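You operate a simulated robot arm through the tools that you are given. There is no shell and no other tool.

You are at the controls of a simulated robot arm. One attempt, no reset.

Task
Start the Middle line, track its belt onto the mark and stop it.
Fine: the main switch goes on first; the dark display tells where the edge runs; a click of the grey dial moves it 4 mm; it must read On mark before Stop; the other dials stay; one button at a time.

It is judged by the outcome, as a careful person would: the job done as asked, and still so three seconds after it is handed in. It fails if anything else is knocked over, pushed out of place, dropped, spilled or broken.

Robot
A 6-joint arm with a two-finger gripper, fixed in place. Base frame: the origin is on the floor under the middle of its stand, x ahead of it, y to its left, z up. Lengths are in mm, angles in degrees, forces in N, time in s.
It reaches about 1572 mm from its shoulder. Its first joint turns from -166.0 to 166.0 degrees. Payload 2.45 kg.
The TCP is the grasp point between the finger pads, 20 mm short of the fingertips. In the tool frame z runs along the fingers and y along their closing line. The gripper opens to 140 mm; its body begins 168 mm behind the TCP.
Orientation is told as [roll, pitch, yaw] about the base's x, y, z axes, in that order, counted from this pose: with the fingers straight down and closing along the base's y, the tool's x points along the base's -x, its y along +y and its z along -z.

Tools
- The arm moves only by the tool send_rows. Its argument "motion" is text: rows parted by semicolons, each of 7 numbers parted by spaces: the turn, a rotation vector about the base's x, y, z in degrees, then the shift along the base's x, y, z in mm, then the finger opening in mm, from 0 to 140. In form: rx ry rz tx ty tz claw; .... A call has 1 to 20 rows; each row shifts and turns the commanded pose from where the row before left it. Rows are played at 5 a second. More than 50 mm and 8.6 degrees between two rows, or a gripper value outside its range, and nothing of the call is played. A pose out of reach is approached as far as the arm can. The call stops where the force on the tool passes 40 N (or 10 N more than at its start, if that is more) or the arm is blocked; 0.2 s more then pass. The fingers move at their own pace (about 45 mm/s each) and stop on an object; they squeeze with about 30 N. The grip force told is the motor's: it shows also when the fingers shut on nothing. Time passes only in rows, and 0.2 s behind the last, so rows that do not move let the fingers close. The reply holds the time, the measured pose of the TCP, the force on the tool along the base axes, the opening and the grip force, in the units named above and with some noise, with the torque about the TCP (base axes, N m) and any sound that the robot's microphone picked up.
- Cameras (640 x 400 px; columns grow to the right, rows downward): "scene" is fixed at [42.4, 502.7, 1290.8]; the picture's right is [-0.27, -0.96, 0.00], its down [-0.36, 0.10, -0.93] and it looks along [0.89, -0.25, -0.38] (base axes); focal length 327 px, centre (320, 200). "wrist" rides on the gripper at [78, 11, -209] in the tool frame; the picture's right is [-0.14, 0.99, 0.00], its down [-0.92, -0.13, -0.37] and it looks along [-0.37, -0.05, 0.93] (tool axes); focal length 280 px, centre (320, 200). There is no depth. A picture from a camera that has moved, and an enlarged one, comes with that camera's place and axes in the base frame and with its lens. The place of the scene camera against the robot may be out by one fixed shift of up to 18 mm in any direction.
- grab_frame(camera): a new picture of that camera. No time passes.
- zoom(camera, box): a new picture of the part [left, top, right, bottom] of that camera's present view, enlarged. No time passes.
- job_done(): hands the job in; it is judged then, once.

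Nothing tells you positions but the pictures and the camera data. Unless the task says otherwise, let go and move clear before handing in.

The tools are called after "Call:" as a command line: name --argument value ..., lists and objects as JSON in quotes. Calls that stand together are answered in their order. send_rows: Moves the arm, as the interface text tells. Its arguments: {"type":"object","properties":{"motion":{"type":"string"}},"required":["motion"]} The other tools are called the same way: grab_frame (camera) takes a picture; zoom (camera, box) takes an enlarged picture of a part of a camera's view; job_done () hands the job in.

At the start:

```text
clock: 0.0
eef_pos: [684.6, 178.5, 1057.9]
tool_rot: [0.1, -0.2, -0.1]
ft_force: [0.3, -0.5, -0.3]
torque: [0.0, -0.02, -0.01]
opening: 139.8
grasp_force: 0.0
```

scene: 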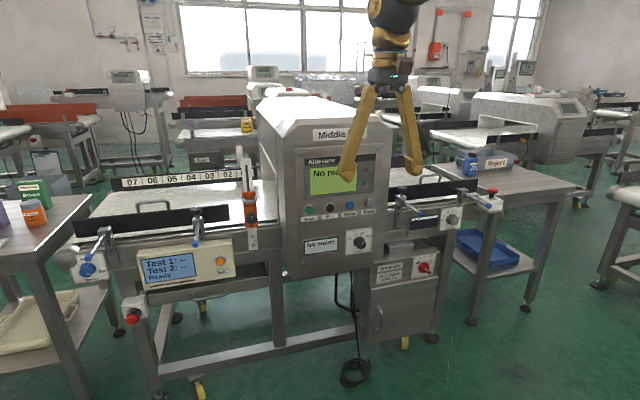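
wrist: 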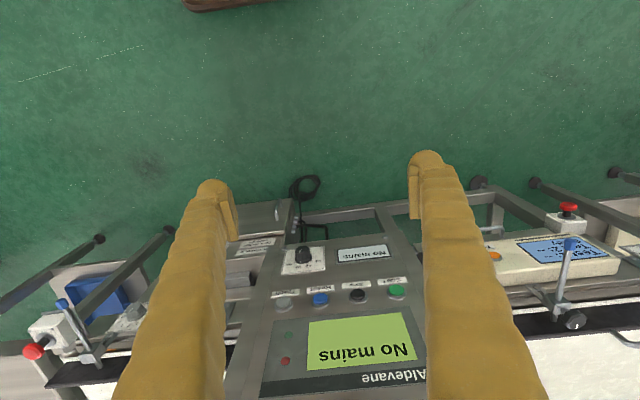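

I see a "Middle" machine with a display showing "No mains", a row of buttons, a dial on the panel and a red switch below right. I'll zoom in on the parts before moving.

Call:
zoom --camera "scene" --box '[280, 120, 400, 195]'

Call:
zoom --camera "scene" --box '[280, 190, 400, 265]'

Call:
zoom --camera "scene" --box '[360, 230, 456, 290]'

Call:
zoom --camera "scene" --box '[380, 170, 508, 250]'

Call:
zoom --camera "scene" --box '[60, 160, 268, 290]'

Call:
zoom --camera "wrist" --box '[200, 220, 440, 370]'

```text
5.33 times, centred on (340, 158) of scene
camera zoom: at [42.4, 502.7, 1290.8], right [-0.27, -0.96, 0.0], down [-0.36, 0.1, -0.93], along [0.89, -0.25, -0.38], focal length 1742 px, centre (213, 427)
```

zoom: 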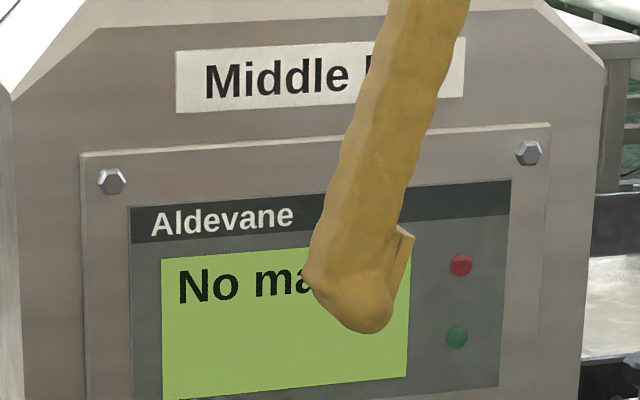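

```text
5.33 times, centred on (340, 228) of scene
camera zoom: at [42.4, 502.7, 1290.8], right [-0.27, -0.96, 0.0], down [-0.36, 0.1, -0.93], along [0.89, -0.25, -0.38], focal length 1742 px, centre (213, 53)
```

zoom: 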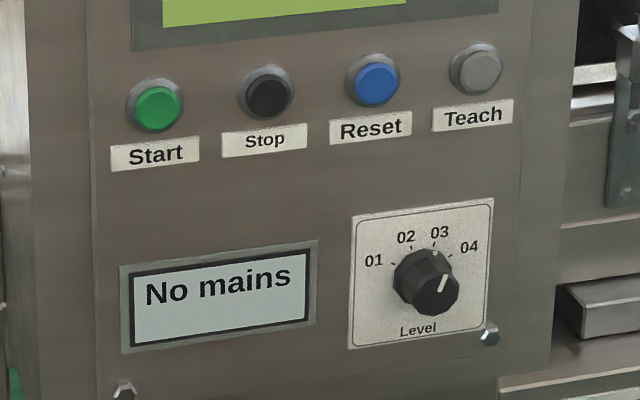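

```text
6.67 times, centred on (408, 260) of scene
camera zoom: at [42.4, 502.7, 1290.8], right [-0.27, -0.96, 0.0], down [-0.36, 0.1, -0.93], along [0.89, -0.25, -0.38], focal length 2177 px, centre (-267, -200)
```

zoom: 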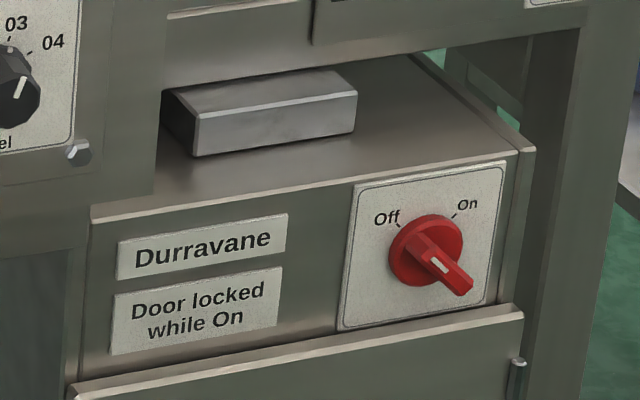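

```text
5.00 times, centred on (444, 210) of scene
camera zoom: at [42.4, 502.7, 1290.8], right [-0.27, -0.96, 0.0], down [-0.36, 0.1, -0.93], along [0.89, -0.25, -0.38], focal length 1633 px, centre (-300, 150)
```

zoom: 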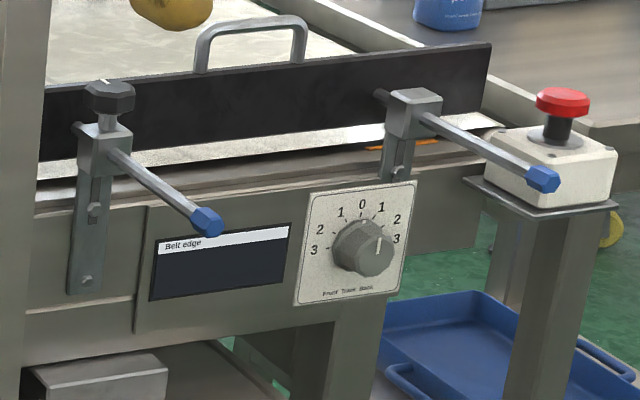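

```text
3.08 times, centred on (164, 225) of scene
camera zoom: at [42.4, 502.7, 1290.8], right [-0.27, -0.96, 0.0], down [-0.36, 0.1, -0.93], along [0.89, -0.25, -0.38], focal length 1005 px, centre (800, 123)
```

zoom: 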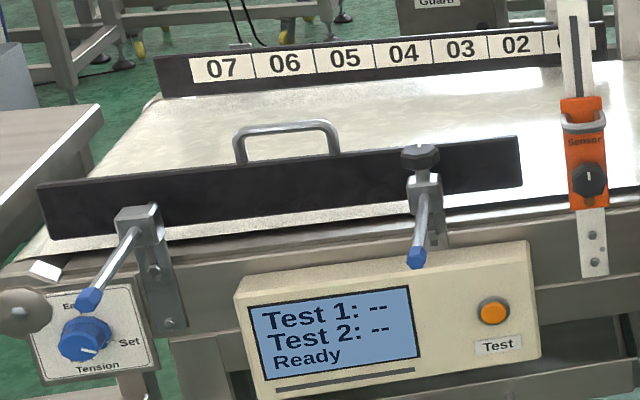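

```text
2.67 times, centred on (320, 295) of wrist
camera zoom: at [605.6, 188.7, 1267.7], right [0.14, 0.99, 0.0], down [0.92, -0.13, 0.37], along [0.37, -0.05, -0.93], focal length 748 px, centre (320, -53)
```

zoom: 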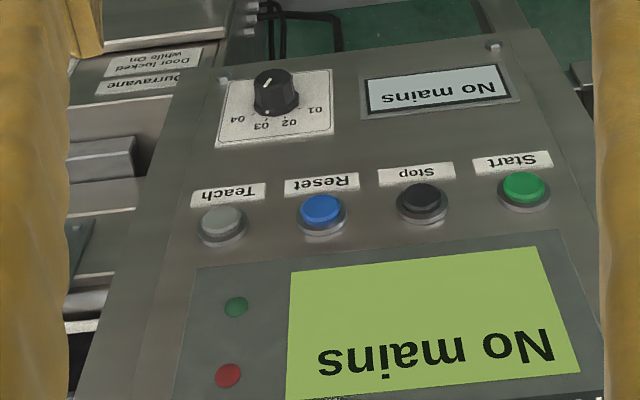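

The Middle line has a red main switch low on the right, a grey "Track" dial beside the dark "Belt edge" display, and a row of Start/Stop/Reset/Teach buttons at about x≈960, z≈857. I'll stay well in front of the panel and tilt the tool to point forward for a closer look.

Call:
send_rows --motion "0 -8.1818 0 3 -12 -20 140;0 -8.1818 0 3 -12 -20 140;0 -8.1818 0 3 -12 -20 140;0 -8.1818 0 3 -12 -20 140;0 -8.1818 0 3 -12 -20 140;0 -8.1818 0 3 -12 -20 140;0 -8.1818 0 3 -12 -20 140;0 -8.1818 0 3 -12 -20 140;0 -8.1818 0 3 -12 -20 140;0 -8.1818 0 3 -12 -20 140;0 -8.1818 0 3 -12 -20 140;0 0 0 0 0 0 140"

```text
clock: 2.6
eef_pos: [799.7, 78.3, 924.2]
tool_rot: [-59.9, -81.5, 56.1]
ft_force: [0.0, 0.2, -0.8]
torque: [-0.01, 0.02, -0.04]
opening: 139.9
grasp_force: 0.0
out of reach, approached as far as the arm can: row 5, 6, 8, 9, 10, 11
```

The arm could not fold far enough for that pose and stopped short. I'll command further forward so it can get there, then look.

Call:
grab_frame --camera "scene"

Call:
grab_frame --camera "wrist"

```text
taken
```

scene: 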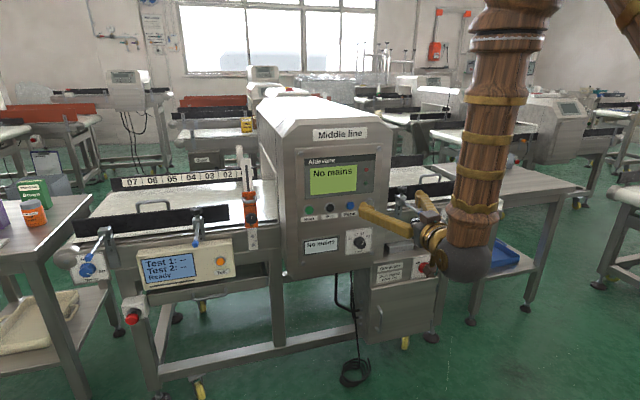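

```text
taken
camera wrist: at [586.2, 92.6, 861.5], right [0.07, 1.0, 0.01], down [-0.3, 0.01, 0.95], along [0.95, -0.07, 0.3], focal length 280 px, centre (320, 200)
```

wrist: 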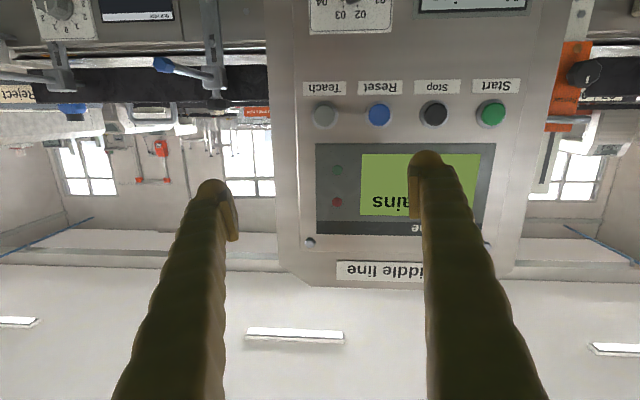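

The tool now points nearly straight at the panel. I'll step forward and rightward a little to learn how the commanded pose stands.

Call:
send_rows --motion "0 0 0 40 0 0 140;0 0 0 0 0 0 140"

```text
clock: 3.2
eef_pos: [840.1, 79.2, 923.5]
tool_rot: [-59.7, -81.4, 55.4]
ft_force: [-0.6, -0.4, -0.3]
torque: [-0.01, 0.0, -0.02]
opening: 140.0
grasp_force: 0.1
```

The commanded pose follows the reached one. I'll level the tool so it points along +x, then take a reference picture.

Call:
send_rows --motion "3.7 -2.15 2.25 0 0 0 140;3.7 -2.15 2.25 0 0 0 140;0 0 0 0 0 0 140"

Call:
grab_frame --camera "wrist"

```text
clock: 4.0
eef_pos: [842.0, 88.7, 928.0]
tool_rot: [-60.8, -82.6, 57.3]
ft_force: [-0.3, 0.9, 0.0]
torque: [-0.02, 0.02, 0.05]
opening: 140.0
grasp_force: 0.0
out of reach, approached as far as the arm can: row 1, 2
```

```text
taken
camera wrist: at [628.0, 104.5, 862.2], right [0.07, 1.0, 0.03], down [-0.31, 0.0, 0.95], along [0.95, -0.07, 0.31], focal length 280 px, centre (320, 200)
```

wrist: 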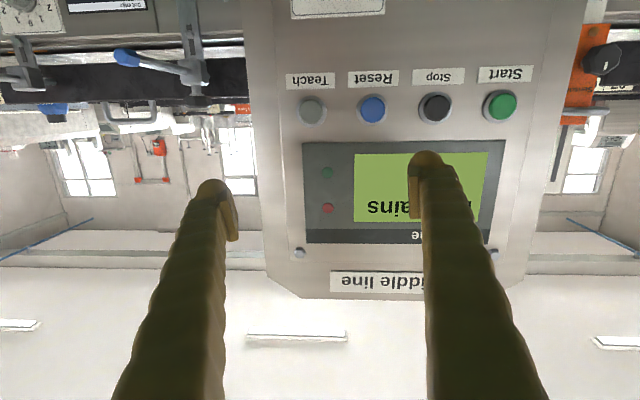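

The arm is blocked on part of that turn. I'll test the axes one at a time to find which one is limited.

Call:
send_rows --motion "0 -4 0 0 0 0 140;0 0 0 0 0 0 140"

Call:
send_rows --motion "4 0 0 0 0 0 140;0 0 0 0 0 0 140"

Call:
send_rows --motion "0 0 4 0 0 0 140;0 0 0 0 0 0 140"

```text
clock: 4.6
eef_pos: [844.3, 89.6, 931.3]
tool_rot: [-92.6, -83.1, 88.8]
ft_force: [-0.9, -0.1, -0.4]
torque: [0.05, -0.01, 0.01]
opening: 139.9
grasp_force: 0.0
out of reach, approached as far as the arm can: row 1
```

```text
clock: 5.2
eef_pos: [844.9, 88.9, 931.2]
tool_rot: [-92.4, -83.1, 88.7]
ft_force: [-0.2, -0.2, -0.6]
torque: [0.0, 0.0, 0.01]
opening: 139.9
grasp_force: 0.0
out of reach, approached as far as the arm can: row 1
```

```text
clock: 5.8
eef_pos: [844.5, 90.0, 931.3]
tool_rot: [-92.5, -83.1, 88.7]
ft_force: [0.8, 0.0, -0.8]
torque: [0.01, -0.02, -0.01]
opening: 140.2
grasp_force: 0.1
out of reach, approached as far as the arm can: row 1
```

Call:
send_rows --motion "0 0 0 0 -40 0 140;0 0 0 0 -40 0 140;0 0 0 0 -40 0 140;0 0 0 0 0 0 140"

Call:
grab_frame --camera "scene"

Call:
grab_frame --camera "wrist"

```text
clock: 6.8
eef_pos: [833.3, 49.1, 934.9]
tool_rot: [-91.8, -82.9, 85.4]
ft_force: [-0.6, 0.0, -0.5]
torque: [0.01, 0.02, 0.0]
opening: 140.0
grasp_force: 0.0
out of reach, approached as far as the arm can: row 1, 2, 3
```

```text
taken
```

scene: 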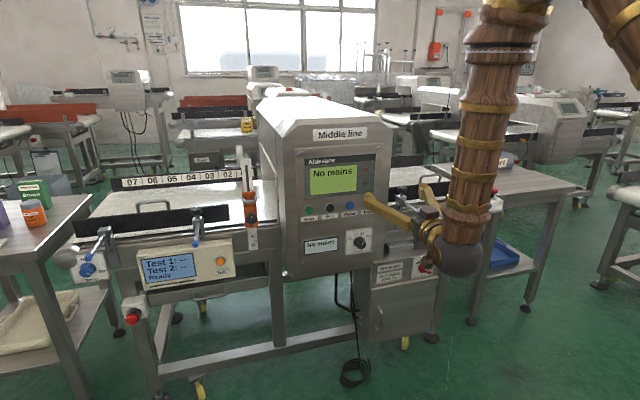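

```text
taken
camera wrist: at [626.2, 73.2, 855.6], right [0.11, 0.99, 0.01], down [-0.37, 0.03, 0.93], along [0.92, -0.11, 0.37], focal length 280 px, centre (320, 200)
```

wrist: 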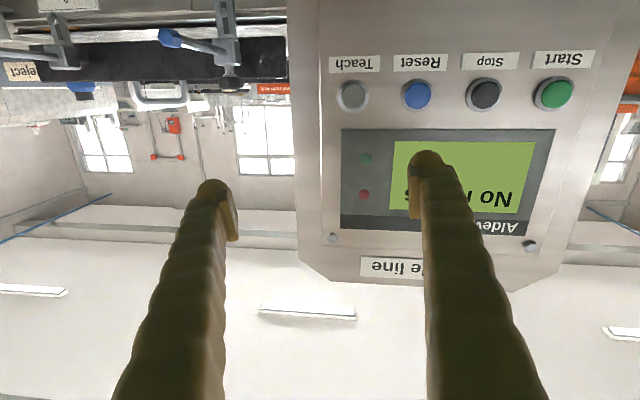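

Something at the wrist or elbow is at its limit when this close in. I'll go forward 40 mm (still about 60 mm off the panel) and retry the roll there.

Call:
send_rows --motion "0 0 0 20 0 0 140;0 0 0 20 0 0 140;0 0 0 0 0 0 140"

Call:
send_rows --motion "-4 0 0 0 0 0 140;0 0 0 0 0 0 140"

Call:
send_rows --motion "0 0 -4 0 0 0 140;0 0 0 0 0 0 140"

Call:
send_rows --motion "0 0 4 0 0 0 140;0 0 0 0 0 0 140"

```text
clock: 7.6
eef_pos: [868.1, 80.4, 933.8]
tool_rot: [-92.2, -83.1, 87.4]
ft_force: [-1.0, 0.5, -0.3]
torque: [0.01, -0.01, 0.01]
opening: 139.9
grasp_force: 0.0
out of reach, approached as far as the arm can: row 1, 2
```

```text
clock: 8.2
eef_pos: [867.6, 85.3, 933.7]
tool_rot: [-92.9, -79.1, 88.4]
ft_force: [-0.4, -0.8, 0.2]
torque: [-0.03, 0.02, 0.02]
opening: 140.2
grasp_force: 0.1
out of reach, approached as far as the arm can: row 1
```

```text
clock: 8.8
eef_pos: [866.1, 84.7, 935.1]
tool_rot: [-93.0, -79.2, 85.3]
ft_force: [0.4, -0.3, 0.3]
torque: [-0.01, 0.02, 0.02]
opening: 140.0
grasp_force: 0.0
```

```text
clock: 9.4
eef_pos: [866.4, 85.5, 934.5]
tool_rot: [-92.8, -79.1, 88.6]
ft_force: [0.1, 0.0, 0.0]
torque: [0.0, -0.01, -0.02]
opening: 140.0
grasp_force: 0.0
```

The limit acts like a wrist joint that flipped over while I turned the tool. I'll back out along the same path to the fingers-down pose, go to y=0, and redo the pitch in the arm's own plane.

Call:
send_rows --motion "0 8.1818 0 -16.5 8.5 11.3 140;0 8.1818 0 -16.5 8.5 11.3 140;0 8.1818 0 -16.5 8.5 11.3 140;0 8.1818 0 -16.5 8.5 11.3 140;0 8.1818 0 -16.5 8.5 11.3 140;0 8.1818 0 -16.5 8.5 11.3 140;0 8.1818 0 -16.5 8.5 11.3 140;0 8.1818 0 -16.5 8.5 11.3 140;0 8.1818 0 -16.5 8.5 11.3 140;0 8.1818 0 -16.5 8.5 11.3 140;0 8.1818 0 -16.5 8.5 11.3 140;0 0 0 0 0 0 140"

Call:
grab_frame --camera "scene"

```text
clock: 12.0
eef_pos: [686.1, 179.0, 1058.5]
tool_rot: [-3.8, 0.1, 11.0]
ft_force: [-0.7, -1.0, -0.6]
torque: [-0.01, 0.03, -0.02]
opening: 140.2
grasp_force: 0.1
```

```text
taken
```

scene: 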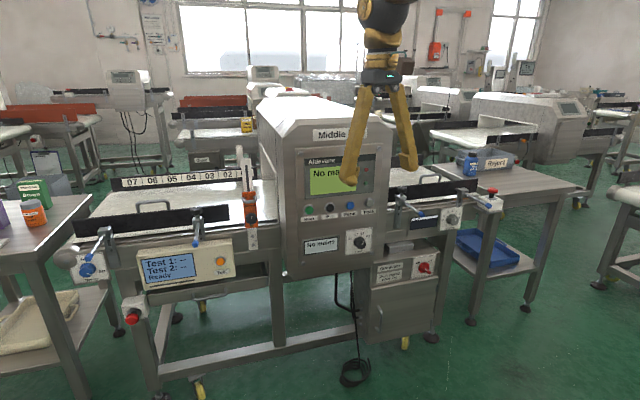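

I'm back at the fingers-down pose. Next I'll square the tool up and move to y=0.

Call:
send_rows --motion "0 0 -5.5 6 -20 0 140;0 0 -5.5 6 -20 0 140;3.8 0 0 6 -20 0 140;0 0 0 6 -20 0 140;0 0 0 6 -20 0 140;0 0 0 6 -20 0 140;0 0 0 6 -20 0 140;0 0 0 6 -20 0 140;0 0 0 6 -19 0 140;0 0 0 0 0 0 140;0 0 0 0 0 0 140"

```text
clock: 14.4
eef_pos: [738.8, -1.0, 1058.9]
tool_rot: [0.0, 0.1, 0.0]
ft_force: [0.0, 0.5, -0.4]
torque: [0.04, -0.01, 0.01]
opening: 139.9
grasp_force: 0.0
```

The tool is square and in plane. Now I'll pitch forward about y.

Call:
send_rows --motion "0 -8.1818 0 9 0 -8 140;0 -8.1818 0 9 0 -8 140;0 -8.1818 0 9 0 -8 140;0 -8.1818 0 9 0 -8 140;0 -8.1818 0 9 0 -8 140;0 -8.1818 0 9 0 -8 140;0 0 0 0 0 0 140"

Call:
send_rows --motion "0 -8.1818 0 9 0 -8 140;0 -8.1818 0 9 0 -8 140;0 -8.1818 0 9 0 -8 140;0 -8.1818 0 9 0 -8 140;0 -8.1818 0 9 0 -8 140;0 0 0 0 0 0 140"

Call:
grab_frame --camera "scene"

Call:
grab_frame --camera "wrist"

```text
clock: 16.0
eef_pos: [793.5, -0.7, 1011.1]
tool_rot: [0.3, -48.9, -0.2]
ft_force: [-0.3, -0.8, 0.1]
torque: [0.01, -0.01, -0.01]
opening: 140.0
grasp_force: 0.1
```

```text
clock: 17.4
eef_pos: [838.3, -0.7, 969.8]
tool_rot: [42.6, -89.8, -42.6]
ft_force: [-0.7, -1.0, 0.8]
torque: [0.01, 0.03, 0.04]
opening: 139.8
grasp_force: 0.1
```

```text
taken
```

scene: 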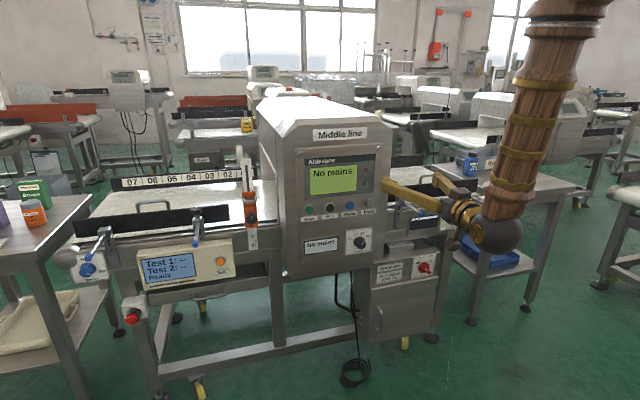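

```text
taken
camera wrist: at [628.3, 9.8, 893.0], right [0.0, 0.99, 0.14], down [-0.37, -0.13, 0.92], along [0.93, -0.05, 0.36], focal length 280 px, centre (320, 200)
```

wrist: 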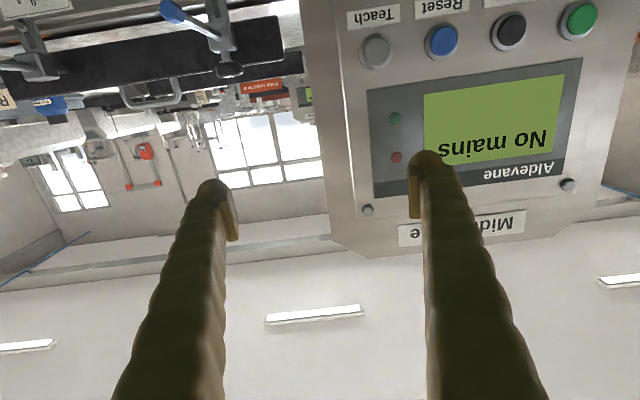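

This configuration works. The guide rods end near x≈960, so staying at x≈840 keeps me clear while I go down and right to look at the red switch.

Call:
send_rows --motion "0 0 0 -3 -18 -37 140;0 0 0 -3 -18 -37 140;0 0 0 -3 -18 -37 140;0 0 0 -3 -18 -37 140;0 0 0 -3 -18 -37 140;0 0 0 -3 -18 -37 140;0 0 0 -3 -18 -37 140;0 0 0 -3 -18 -37 140;0 0 0 -3 -18 -37 140;0 0 0 -3 -18 -37 140;0 0 0 0 0 0 140"

Call:
grab_frame --camera "scene"

Call:
grab_frame --camera "wrist"

```text
clock: 19.8
eef_pos: [808.8, -181.5, 601.8]
tool_rot: [35.5, -89.8, -35.5]
ft_force: [0.2, 0.3, -0.2]
torque: [0.04, 0.01, 0.01]
opening: 140.2
grasp_force: 0.1
```

```text
taken
```

scene: 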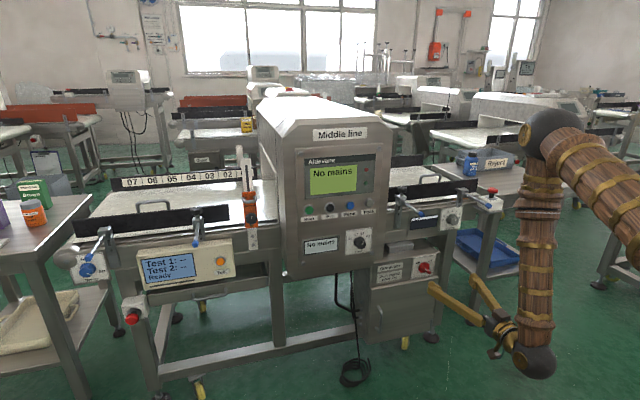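

```text
taken
camera wrist: at [599.4, -170.3, 523.9], right [0.0, 0.99, 0.14], down [-0.37, -0.13, 0.92], along [0.93, -0.05, 0.36], focal length 280 px, centre (320, 200)
```

wrist: 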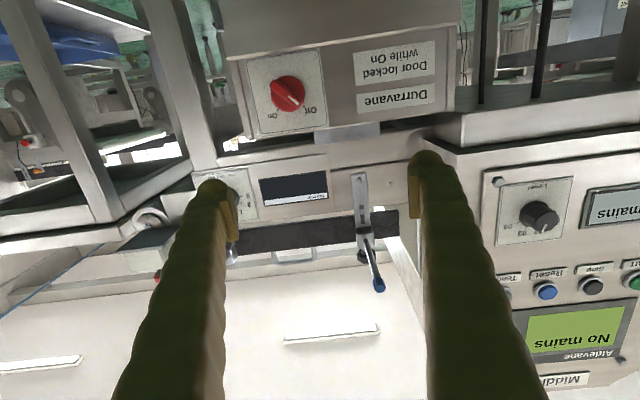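

The red switch comes out at about (1022, −215, 522). I'll zoom in on its handle and on the grey dial.

Call:
zoom --camera "wrist" --box '[230, 40, 350, 115]'

Call:
zoom --camera "scene" --box '[400, 245, 448, 275]'

Call:
zoom --camera "scene" --box '[400, 195, 480, 245]'

Call:
zoom --camera "wrist" --box '[180, 140, 420, 290]'

```text
5.33 times, centred on (290, 78) of wrist
camera zoom: at [599.4, -170.3, 523.9], right [0.0, 0.99, 0.14], down [-0.37, -0.13, 0.92], along [0.93, -0.05, 0.36], focal length 1495 px, centre (480, 853)
```

zoom: 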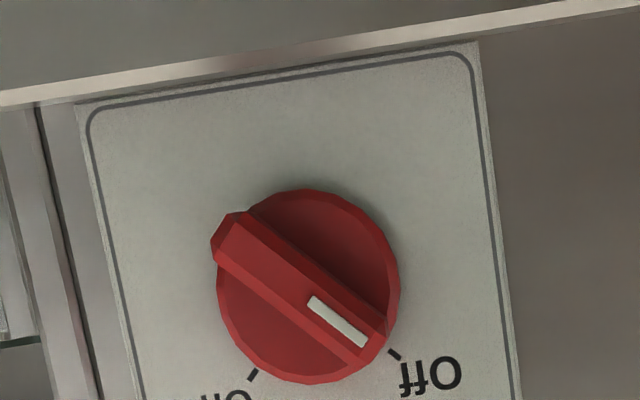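

```text
13.33 times, centred on (424, 260) of scene
camera zoom: at [42.4, 502.7, 1290.8], right [-0.27, -0.96, 0.0], down [-0.36, 0.1, -0.93], along [0.89, -0.25, -0.38], focal length 4354 px, centre (-1067, -600)
```

zoom: 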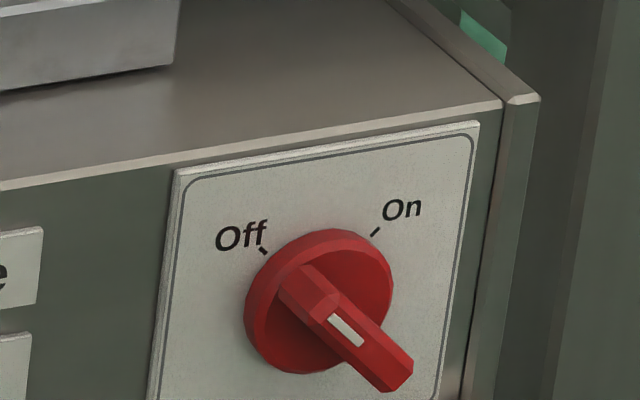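

```text
8.00 times, centred on (440, 220) of scene
camera zoom: at [42.4, 502.7, 1290.8], right [-0.27, -0.96, 0.0], down [-0.36, 0.1, -0.93], along [0.89, -0.25, -0.38], focal length 2613 px, centre (-640, 40)
```

zoom: 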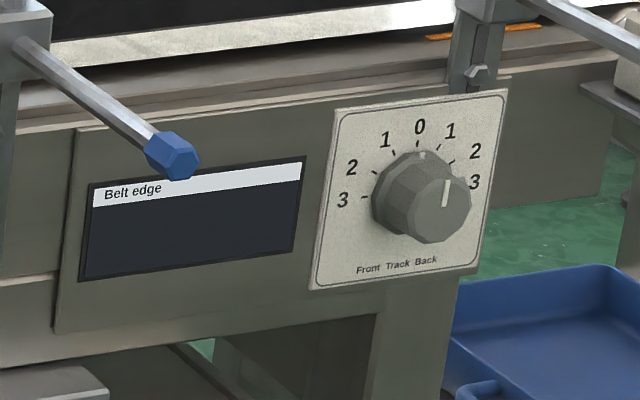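

```text
2.67 times, centred on (300, 215) of wrist
camera zoom: at [599.4, -170.3, 523.9], right [0.0, 0.99, 0.14], down [-0.37, -0.13, 0.92], along [0.93, -0.05, 0.36], focal length 748 px, centre (373, 160)
```

zoom: 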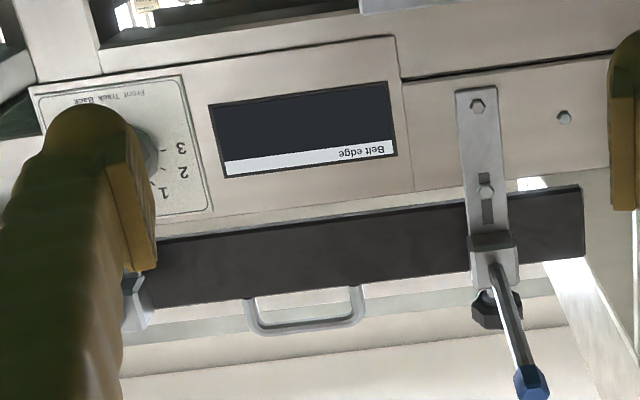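

Both cameras agree: the switch axis is near y≈−216, z≈522, its disc front at x≈1023 and its bar handle sticks out to x≈995, pointing at Off (45° up-left). I'll line up in front of it, roll the fingers −45° to straddle the bar, and check.

Call:
send_rows --motion "-7.5 0 0 6.8 -5.7 -13.27 100;-7.5 0 0 6.8 -5.7 -13.27 80;-7.5 0 0 6.8 -5.7 -13.27 60;-7.5 0 0 6.8 -5.7 -13.27 60;-7.5 0 0 6.8 -5.7 -13.27 60;-7.5 0 0 6.8 -5.7 -13.27 60;0 0 0 0 0 0 60;0 0 0 0 0 0 60"

Call:
grab_frame --camera "wrist"

Call:
grab_frame --camera "scene"

```text
clock: 21.6
eef_pos: [848.8, -215.1, 521.5]
tool_rot: [-89.8, -45.0, 89.8]
ft_force: [-0.8, 0.5, 1.3]
torque: [-0.01, -0.01, -0.01]
opening: 60.2
grasp_force: 0.1
```

```text
taken
camera wrist: at [639.5, -262.3, 458.5], right [0.0, 0.8, -0.6], down [-0.37, 0.56, 0.74], along [0.93, 0.22, 0.29], focal length 280 px, centre (320, 200)
```

wrist: 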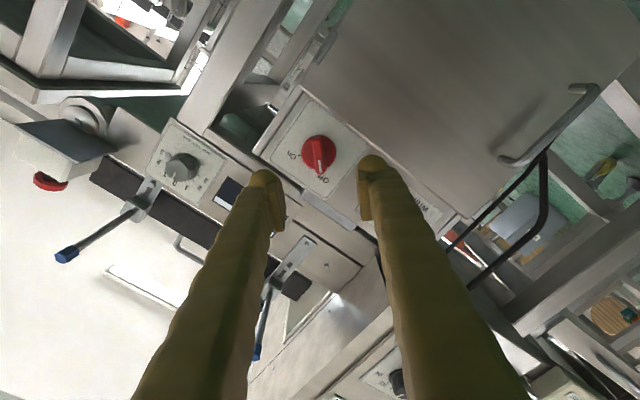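

```text
taken
```

scene: 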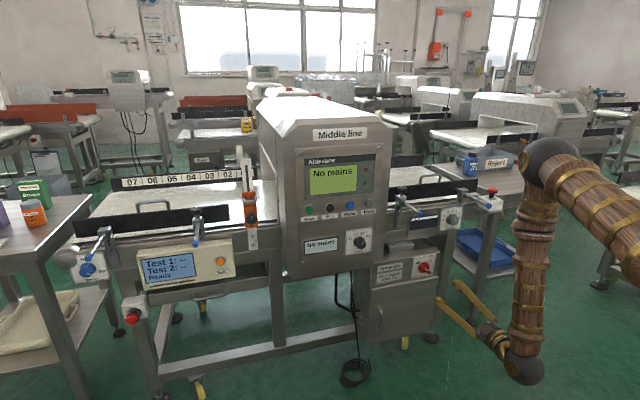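

Call:
zoom --camera "wrist" --box '[280, 120, 360, 170]'

```text
8.00 times, centred on (320, 145) of wrist
camera zoom: at [639.5, -262.3, 458.5], right [0.0, 0.8, -0.6], down [-0.37, 0.56, 0.74], along [0.93, 0.22, 0.29], focal length 2243 px, centre (320, 640)
```

zoom: 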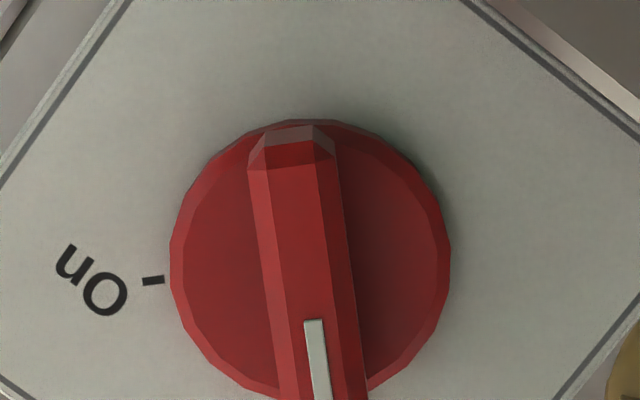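

The bar sits almost centred between the fingers, about 2 mm off. I'll nudge to centre it and move in to about 35 mm short of the handle for a check.

Call:
send_rows --motion "0 0 0 30 -1.5 1.2 60;0 0 0 30 0 0 60;0 0 0 30 0 0 60;0 0 0 0 0 0 60;0 0 0 0 0 0 60"

Call:
zoom --camera "wrist" --box '[224, 110, 416, 230]'

Call:
zoom --camera "scene" --box '[368, 220, 528, 320]'

```text
clock: 22.8
eef_pos: [938.3, -216.5, 521.7]
tool_rot: [-89.8, -45.1, 89.8]
ft_force: [-0.6, -0.1, 0.0]
torque: [0.03, 0.0, -0.01]
opening: 60.0
grasp_force: 0.2
```

```text
3.33 times, centred on (320, 170) of wrist
camera zoom: at [729.3, -263.6, 459.3], right [0.0, 0.8, -0.6], down [-0.37, 0.56, 0.74], along [0.93, 0.22, 0.29], focal length 935 px, centre (320, 300)
```

zoom: 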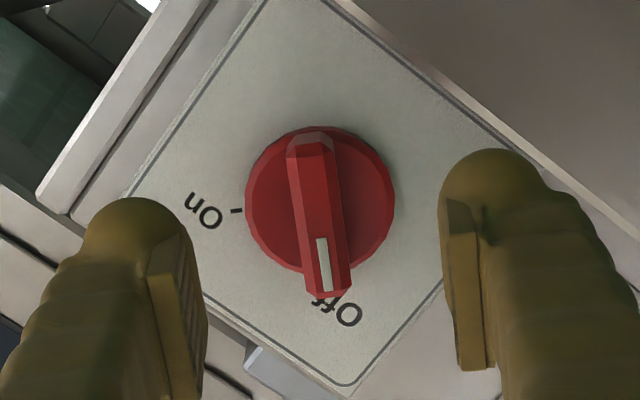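

```text
4.00 times, centred on (448, 270) of scene
camera zoom: at [42.4, 502.7, 1290.8], right [-0.27, -0.96, 0.0], down [-0.36, 0.1, -0.93], along [0.89, -0.25, -0.38], focal length 1306 px, centre (-192, -80)
```

zoom: 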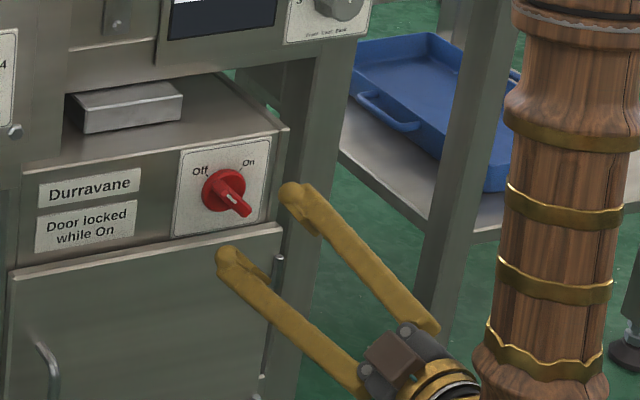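

The handle is well centred and I'll shift about 1.5 mm along it. Then I go in until the fingertips are just short of the disc and close on the bar.

Call:
send_rows --motion "0 0 0 20 1.1 1.1 60;0 0 0 20 0 0 60;0 0 0 15 0 0 60;0 0 0 0 0 0 60"

Call:
zoom --camera "wrist" --box '[224, 110, 416, 230]'

Call:
zoom --camera "scene" --box '[384, 225, 480, 285]'

```text
clock: 23.8
eef_pos: [994.6, -215.0, 522.3]
tool_rot: [-89.8, -45.2, 89.8]
ft_force: [0.1, -0.3, 0.3]
torque: [0.05, 0.0, -0.04]
opening: 60.0
grasp_force: 0.1
```

```text
3.33 times, centred on (320, 170) of wrist
camera zoom: at [784.3, -262.7, 461.0], right [0.0, 0.8, -0.6], down [-0.37, 0.56, 0.74], along [0.93, 0.22, 0.29], focal length 935 px, centre (320, 300)
```

zoom: 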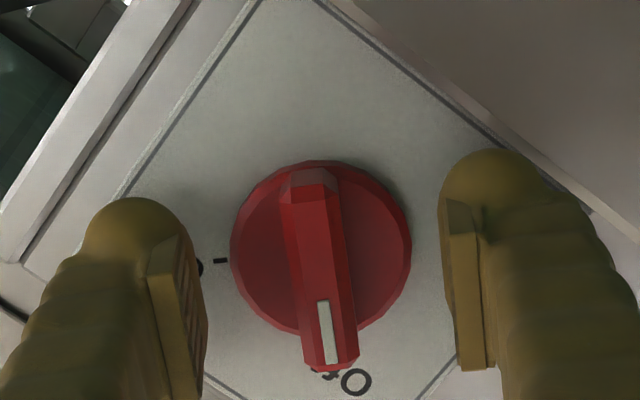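

```text
6.67 times, centred on (432, 255) of scene
camera zoom: at [42.4, 502.7, 1290.8], right [-0.27, -0.96, 0.0], down [-0.36, 0.1, -0.93], along [0.89, -0.25, -0.38], focal length 2177 px, centre (-427, -167)
```

zoom: 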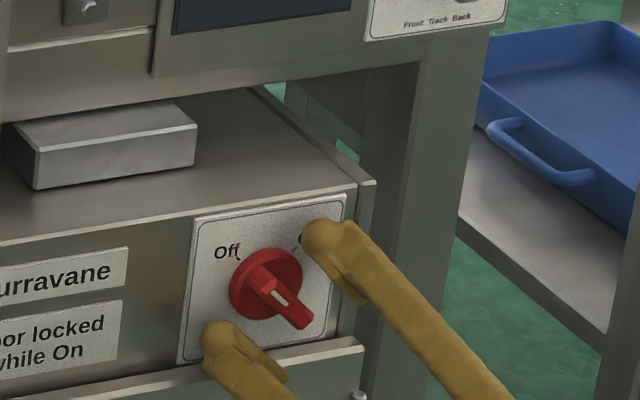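

The disc and bar are centred on the tool axis, with the fingertips about 8 mm short of the disc. Now I close on the bar.

Call:
send_rows --motion "0 0 0 0 0 0 40;0 0 0 0 0 0 25;0 0 0 0 0 0 0;0 0 0 0 0 0 0;0 0 0 0 0 0 0;0 0 0 0 0 0 0"

Call:
zoom --camera "wrist" --box '[224, 110, 416, 230]'

```text
clock: 25.2
eef_pos: [994.0, -215.1, 522.9]
tool_rot: [-89.8, -45.1, 89.8]
ft_force: [4.2, 0.9, -2.5]
torque: [0.01, 0.05, 0.04]
opening: 13.1
grasp_force: 39.8
```

```text
3.33 times, centred on (320, 170) of wrist
camera zoom: at [784.1, -262.6, 460.9], right [0.0, 0.8, -0.6], down [-0.37, 0.56, 0.74], along [0.93, 0.22, 0.29], focal length 935 px, centre (320, 300)
```

zoom: 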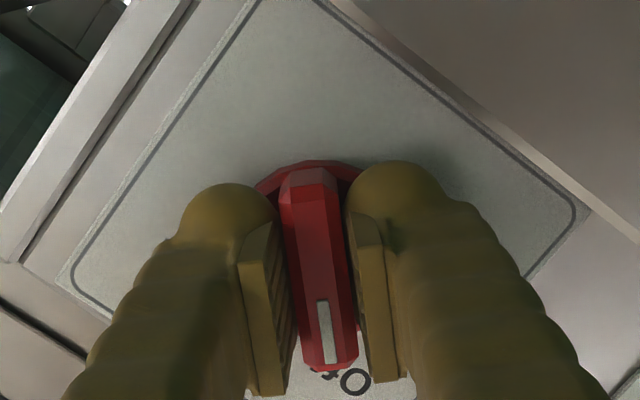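

The bar is gripped, with small side forces. I'll turn it clockwise in stages and watch the forces.

Call:
send_rows --motion "6 0 0 0 0 0 0;6 0 0 0 0 0 0;6 0 0 0 0 0 0;6 0 0 0 0 0 0;6 0 0 0 0 0 0;0 0 0 0 0 0 0"

```text
clock: 26.6
eef_pos: [993.9, -216.2, 523.1]
tool_rot: [-89.3, -75.1, 89.4]
ft_force: [-3.2, 0.8, -0.6]
torque: [-0.01, -0.02, 0.03]
opening: 13.3
grasp_force: 39.8
```

Call:
send_rows --motion "6 0 0 0 0 0 0;6 0 0 0 0 0 0;6 0 0 0 0 0 0;6 0 0 0 0 0 0;6 0 0 0 0 0 0;0 0 0 0 0 0 0"

Call:
zoom --camera "wrist" --box '[224, 110, 416, 230]'

```text
clock: 28.0
eef_pos: [994.4, -215.0, 522.5]
tool_rot: [89.3, -74.8, -89.4]
ft_force: [-12.7, -0.1, 1.5]
torque: [0.02, -0.01, 0.02]
opening: 13.0
grasp_force: 39.9
```

```text
3.33 times, centred on (320, 170) of wrist
camera zoom: at [784.2, -184.7, 451.4], right [0.0, 0.92, 0.39], down [-0.37, -0.36, 0.86], along [0.93, -0.14, 0.34], focal length 935 px, centre (320, 300)
```

zoom: 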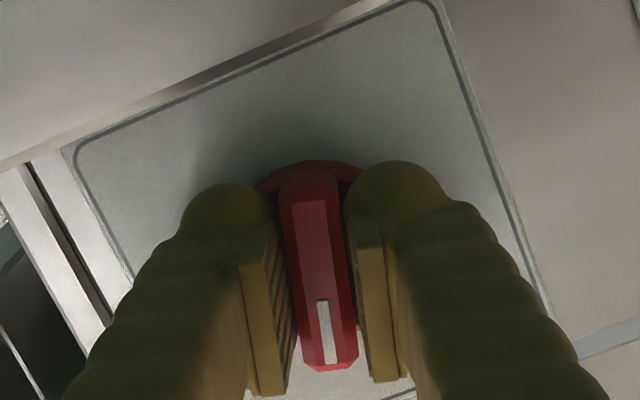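

The switch turns with the fingers. I'll do the last 30° to On.

Call:
send_rows --motion "6 0 0 0 0 0 0;6 0 0 0 0 0 0;6 0 0 0 0 0 0;6 0 0 0 0 0 0;6 0 0 0 0 0 0;0 0 0 0 0 0 0"

Call:
zoom --camera "wrist" --box '[224, 110, 416, 230]'

Call:
zoom --camera "scene" --box '[280, 140, 464, 255]'

```text
clock: 29.4
eef_pos: [993.8, -215.0, 523.0]
tool_rot: [89.9, -44.8, -89.8]
ft_force: [-12.1, 3.1, -1.2]
torque: [-0.05, 0.0, 0.03]
opening: 13.0
grasp_force: 39.5
```

```text
3.33 times, centred on (320, 170) of wrist
camera zoom: at [784.2, -152.9, 476.4], right [0.0, 0.6, 0.8], down [-0.37, -0.74, 0.56], along [0.93, -0.29, 0.22], focal length 935 px, centre (320, 300)
```

zoom: 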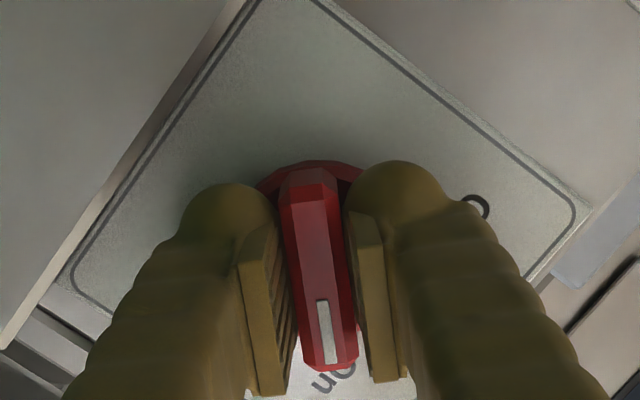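

```text
3.48 times, centred on (372, 198) of scene
camera zoom: at [42.4, 502.7, 1290.8], right [-0.27, -0.96, 0.0], down [-0.36, 0.1, -0.93], along [0.89, -0.25, -0.38], focal length 1136 px, centre (139, 209)
```

zoom: 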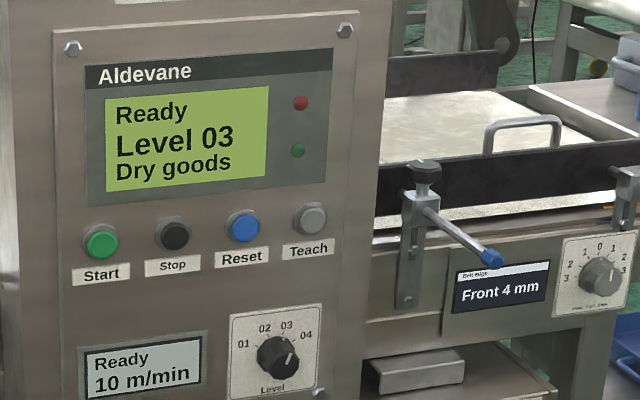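

The switch points to On, the display says Ready and the belt edge reads "Front 4 mm". I'll release and back straight out.

Call:
send_rows --motion "0 0 0 0 0 0 25;0 0 0 0 0 0 45;0 0 0 0 0 0 60;0 0 0 0 0 0 60;0 0 0 0 0 0 60"

Call:
send_rows --motion "0 0 0 -25 0 0 60;0 0 0 -40 0 0 60;0 0 0 -40 0 0 60;0 0 0 -40 0 0 60;0 0 0 0 0 0 60"

Call:
zoom --camera "scene" --box '[368, 220, 464, 280]'

```text
clock: 30.6
eef_pos: [993.7, -215.0, 523.0]
tool_rot: [89.9, -44.9, -89.8]
ft_force: [0.4, 0.7, -0.1]
torque: [0.0, -0.01, 0.02]
opening: 60.2
grasp_force: 0.0
```

```text
clock: 31.8
eef_pos: [849.1, -216.6, 523.2]
tool_rot: [89.9, -44.8, -89.9]
ft_force: [0.6, -0.2, 0.0]
torque: [-0.02, -0.02, 0.02]
opening: 60.2
grasp_force: 0.1
```

```text
6.67 times, centred on (416, 250) of scene
camera zoom: at [42.4, 502.7, 1290.8], right [-0.27, -0.96, 0.0], down [-0.36, 0.1, -0.93], along [0.89, -0.25, -0.38], focal length 2177 px, centre (-320, -133)
```

zoom: 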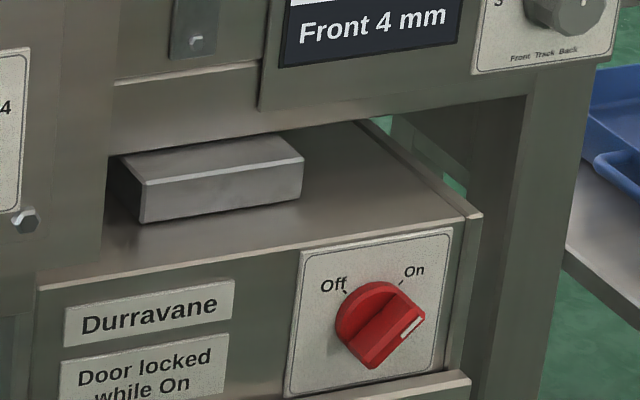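

The main switch is clearly On. Next is Start at about (956, 275, 864): I'll close the fingers, level the roll and move in front of it, staying at x≈850.

Call:
send_rows --motion "-7.5 0 0 0 37.8 26.2 60;-7.5 0 0 0 37.8 26.2 40;-7.5 0 0 0 37.8 26.2 20;-7.5 0 0 0 37.8 26.2 0;-7.5 0 0 0 37.8 26.2 0;-7.5 0 0 0 37.8 26.2 0;0 0 0 0 37.8 26.2 0;0 0 0 0 37.8 26.2 0;0 0 0 0 37.8 26.2 0;0 0 0 0 37.8 26.2 0;0 0 0 0 37.8 26.2 0;0 0 0 0 37.8 26.2 0;0 0 0 0 37.8 26.2 0;0 0 0 0 0 0 0"

Call:
grab_frame --camera "wrist"

Call:
grab_frame --camera "scene"

```text
clock: 34.8
eef_pos: [849.2, 276.7, 863.5]
tool_rot: [29.0, -89.8, -29.0]
ft_force: [0.7, 0.7, -0.6]
torque: [-0.02, -0.02, 0.03]
opening: 0.0
grasp_force: 29.3
```

```text
taken
camera wrist: at [638.5, 287.1, 787.0], right [0.0, 0.99, 0.14], down [-0.37, -0.13, 0.92], along [0.93, -0.05, 0.36], focal length 280 px, centre (320, 200)
```

wrist: 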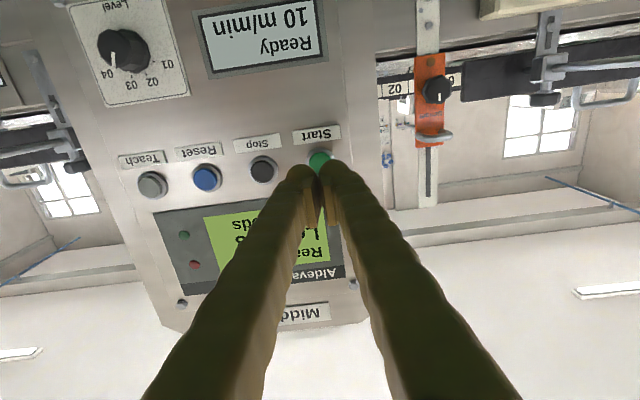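

```text
taken
```

scene: 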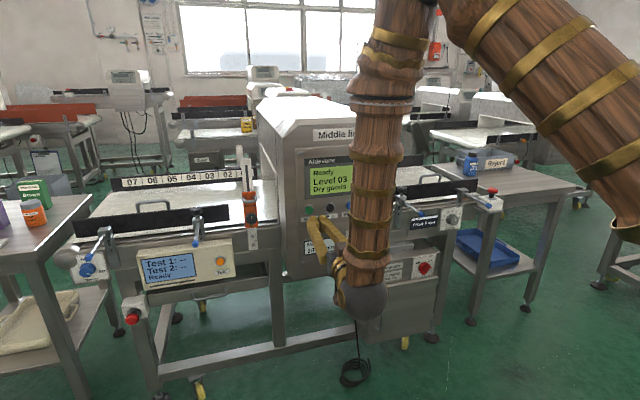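

Call:
zoom --camera "wrist" --box '[240, 110, 400, 210]'

Call:
zoom --camera "scene" --box '[280, 180, 376, 240]'

```text
4.00 times, centred on (320, 160) of wrist
camera zoom: at [638.5, 287.1, 787.0], right [0.0, 0.99, 0.14], down [-0.37, -0.13, 0.92], along [0.93, -0.05, 0.36], focal length 1122 px, centre (320, 360)
```

zoom: 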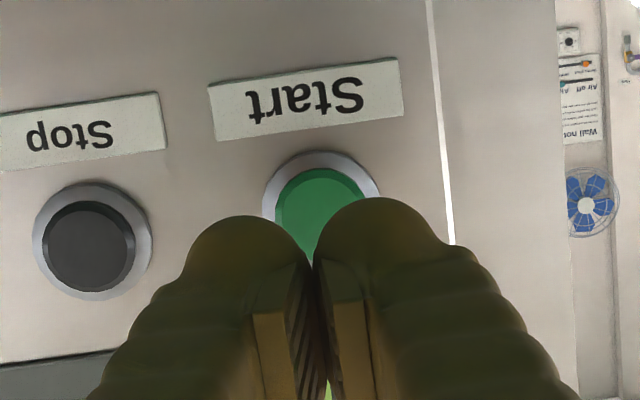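

```text
6.67 times, centred on (328, 210) of scene
camera zoom: at [42.4, 502.7, 1290.8], right [-0.27, -0.96, 0.0], down [-0.36, 0.1, -0.93], along [0.89, -0.25, -0.38], focal length 2177 px, centre (267, 133)
```

zoom: 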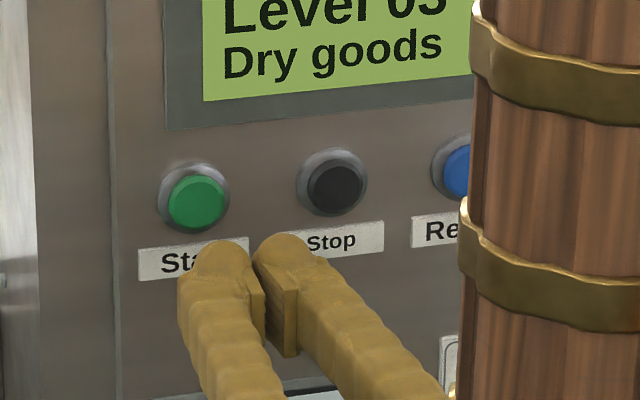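

The tool axis is centred on Start, but the two closed fingertips lie either side of the cap. I'll shift 14 mm left so one fingertip is centred on the button, then come in gently.

Call:
send_rows --motion "0 0 0 0 14.5 0.5 0;0 0 0 20 0 0 0;0 0 0 20 0 0 0;0 0 0 15 0 0 0;0 0 0 0 0 0 0"

Call:
zoom --camera "wrist" --box '[240, 110, 400, 210]'

Call:
zoom --camera "scene" --box '[280, 180, 376, 240]'

```text
clock: 36.0
eef_pos: [904.5, 291.6, 864.4]
tool_rot: [31.4, -89.8, -31.5]
ft_force: [0.0, 0.2, 0.0]
torque: [0.02, 0.02, 0.02]
opening: 0.0
grasp_force: 29.2
```

```text
4.00 times, centred on (320, 160) of wrist
camera zoom: at [694.2, 301.6, 787.6], right [0.0, 0.99, 0.14], down [-0.37, -0.13, 0.92], along [0.93, -0.05, 0.36], focal length 1122 px, centre (320, 360)
```

zoom: 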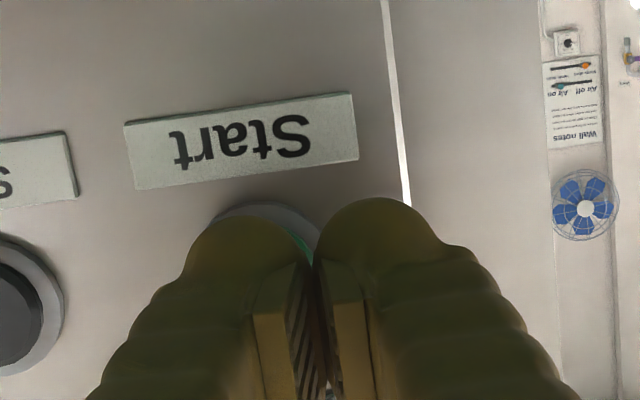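

```text
6.67 times, centred on (328, 210) of scene
camera zoom: at [42.4, 502.7, 1290.8], right [-0.27, -0.96, 0.0], down [-0.36, 0.1, -0.93], along [0.89, -0.25, -0.38], focal length 2177 px, centre (267, 133)
```

zoom: 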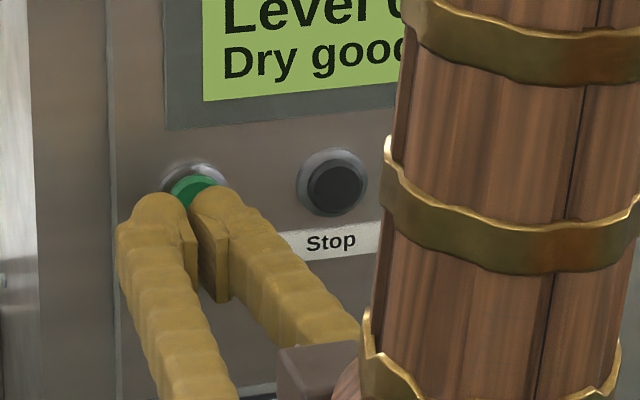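

The fingertip lines up with the Start cap. I'll advance in small steps and watch the force.

Call:
send_rows --motion "0 0 0 4 0 0 0;0 0 0 4 0 0 0;0 0 0 4 0 0 0;0 0 0 3 0 0 0;0 0 0 0 0 0 0"

Call:
zoom --camera "scene" --box '[280, 150, 376, 210]'

```text
clock: 37.2
eef_pos: [919.2, 292.9, 864.3]
tool_rot: [28.9, -89.8, -28.8]
ft_force: [0.0, 0.3, -0.9]
torque: [0.04, 0.0, -0.03]
opening: 0.0
grasp_force: 29.3
```

```text
6.67 times, centred on (328, 180) of scene
camera zoom: at [42.4, 502.7, 1290.8], right [-0.27, -0.96, 0.0], down [-0.36, 0.1, -0.93], along [0.89, -0.25, -0.38], focal length 2177 px, centre (267, 333)
```

zoom: 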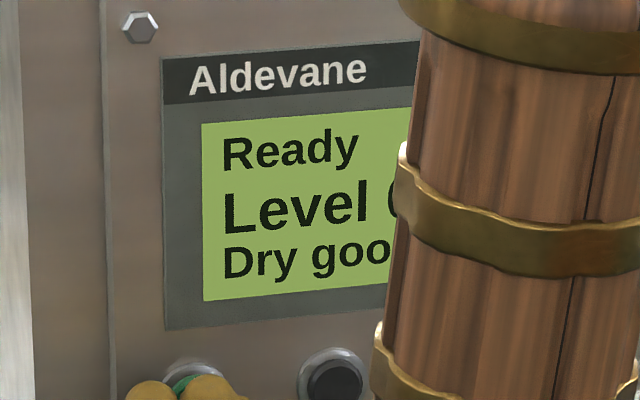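

Call:
send_rows --motion "0 0 0 2.5 0 0 0;0 0 0 2.5 0 0 0;0 0 0 2.5 0 0 0;0 0 0 2.5 0 0 0;0 0 0 0 0 0 0"

Call:
zoom --camera "scene" --box '[280, 160, 376, 220]'

```text
clock: 38.4
eef_pos: [928.6, 291.9, 864.9]
tool_rot: [30.8, -89.8, -30.7]
ft_force: [0.2, -0.2, -0.5]
torque: [-0.01, -0.01, 0.0]
opening: 0.1
grasp_force: 29.4
```

```text
6.67 times, centred on (328, 190) of scene
camera zoom: at [42.4, 502.7, 1290.8], right [-0.27, -0.96, 0.0], down [-0.36, 0.1, -0.93], along [0.89, -0.25, -0.38], focal length 2177 px, centre (267, 267)
```

zoom: 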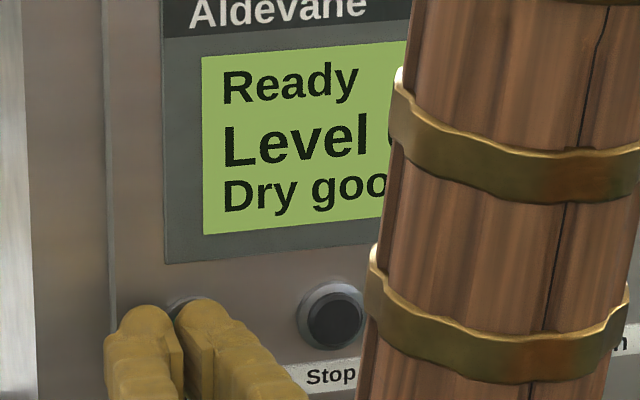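

Call:
send_rows --motion "0 0 0 2 0 0 0;0 0 0 2 0 0 0;0 0 0 2 0 0 0;0 0 0 0 0 0 0"

Call:
zoom --camera "scene" --box '[280, 160, 376, 220]'

```text
clock: 39.4
eef_pos: [935.1, 291.1, 864.2]
tool_rot: [31.4, -89.8, -31.3]
ft_force: [-3.1, -0.8, 1.9]
torque: [-0.03, -0.06, -0.03]
opening: 0.0
grasp_force: 29.3
heard: click
```

```text
6.67 times, centred on (328, 190) of scene
camera zoom: at [42.4, 502.7, 1290.8], right [-0.27, -0.96, 0.0], down [-0.36, 0.1, -0.93], along [0.89, -0.25, -0.38], focal length 2177 px, centre (267, 267)
```

zoom: 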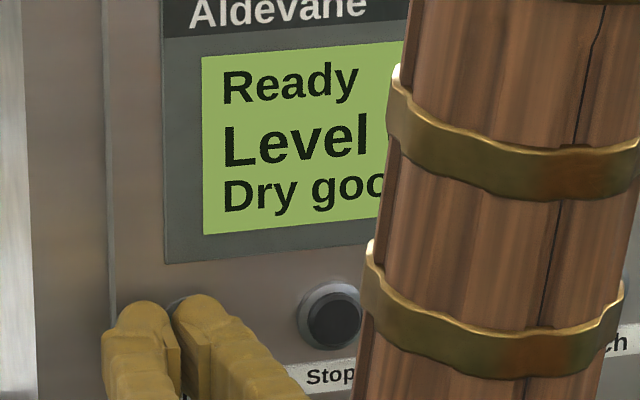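

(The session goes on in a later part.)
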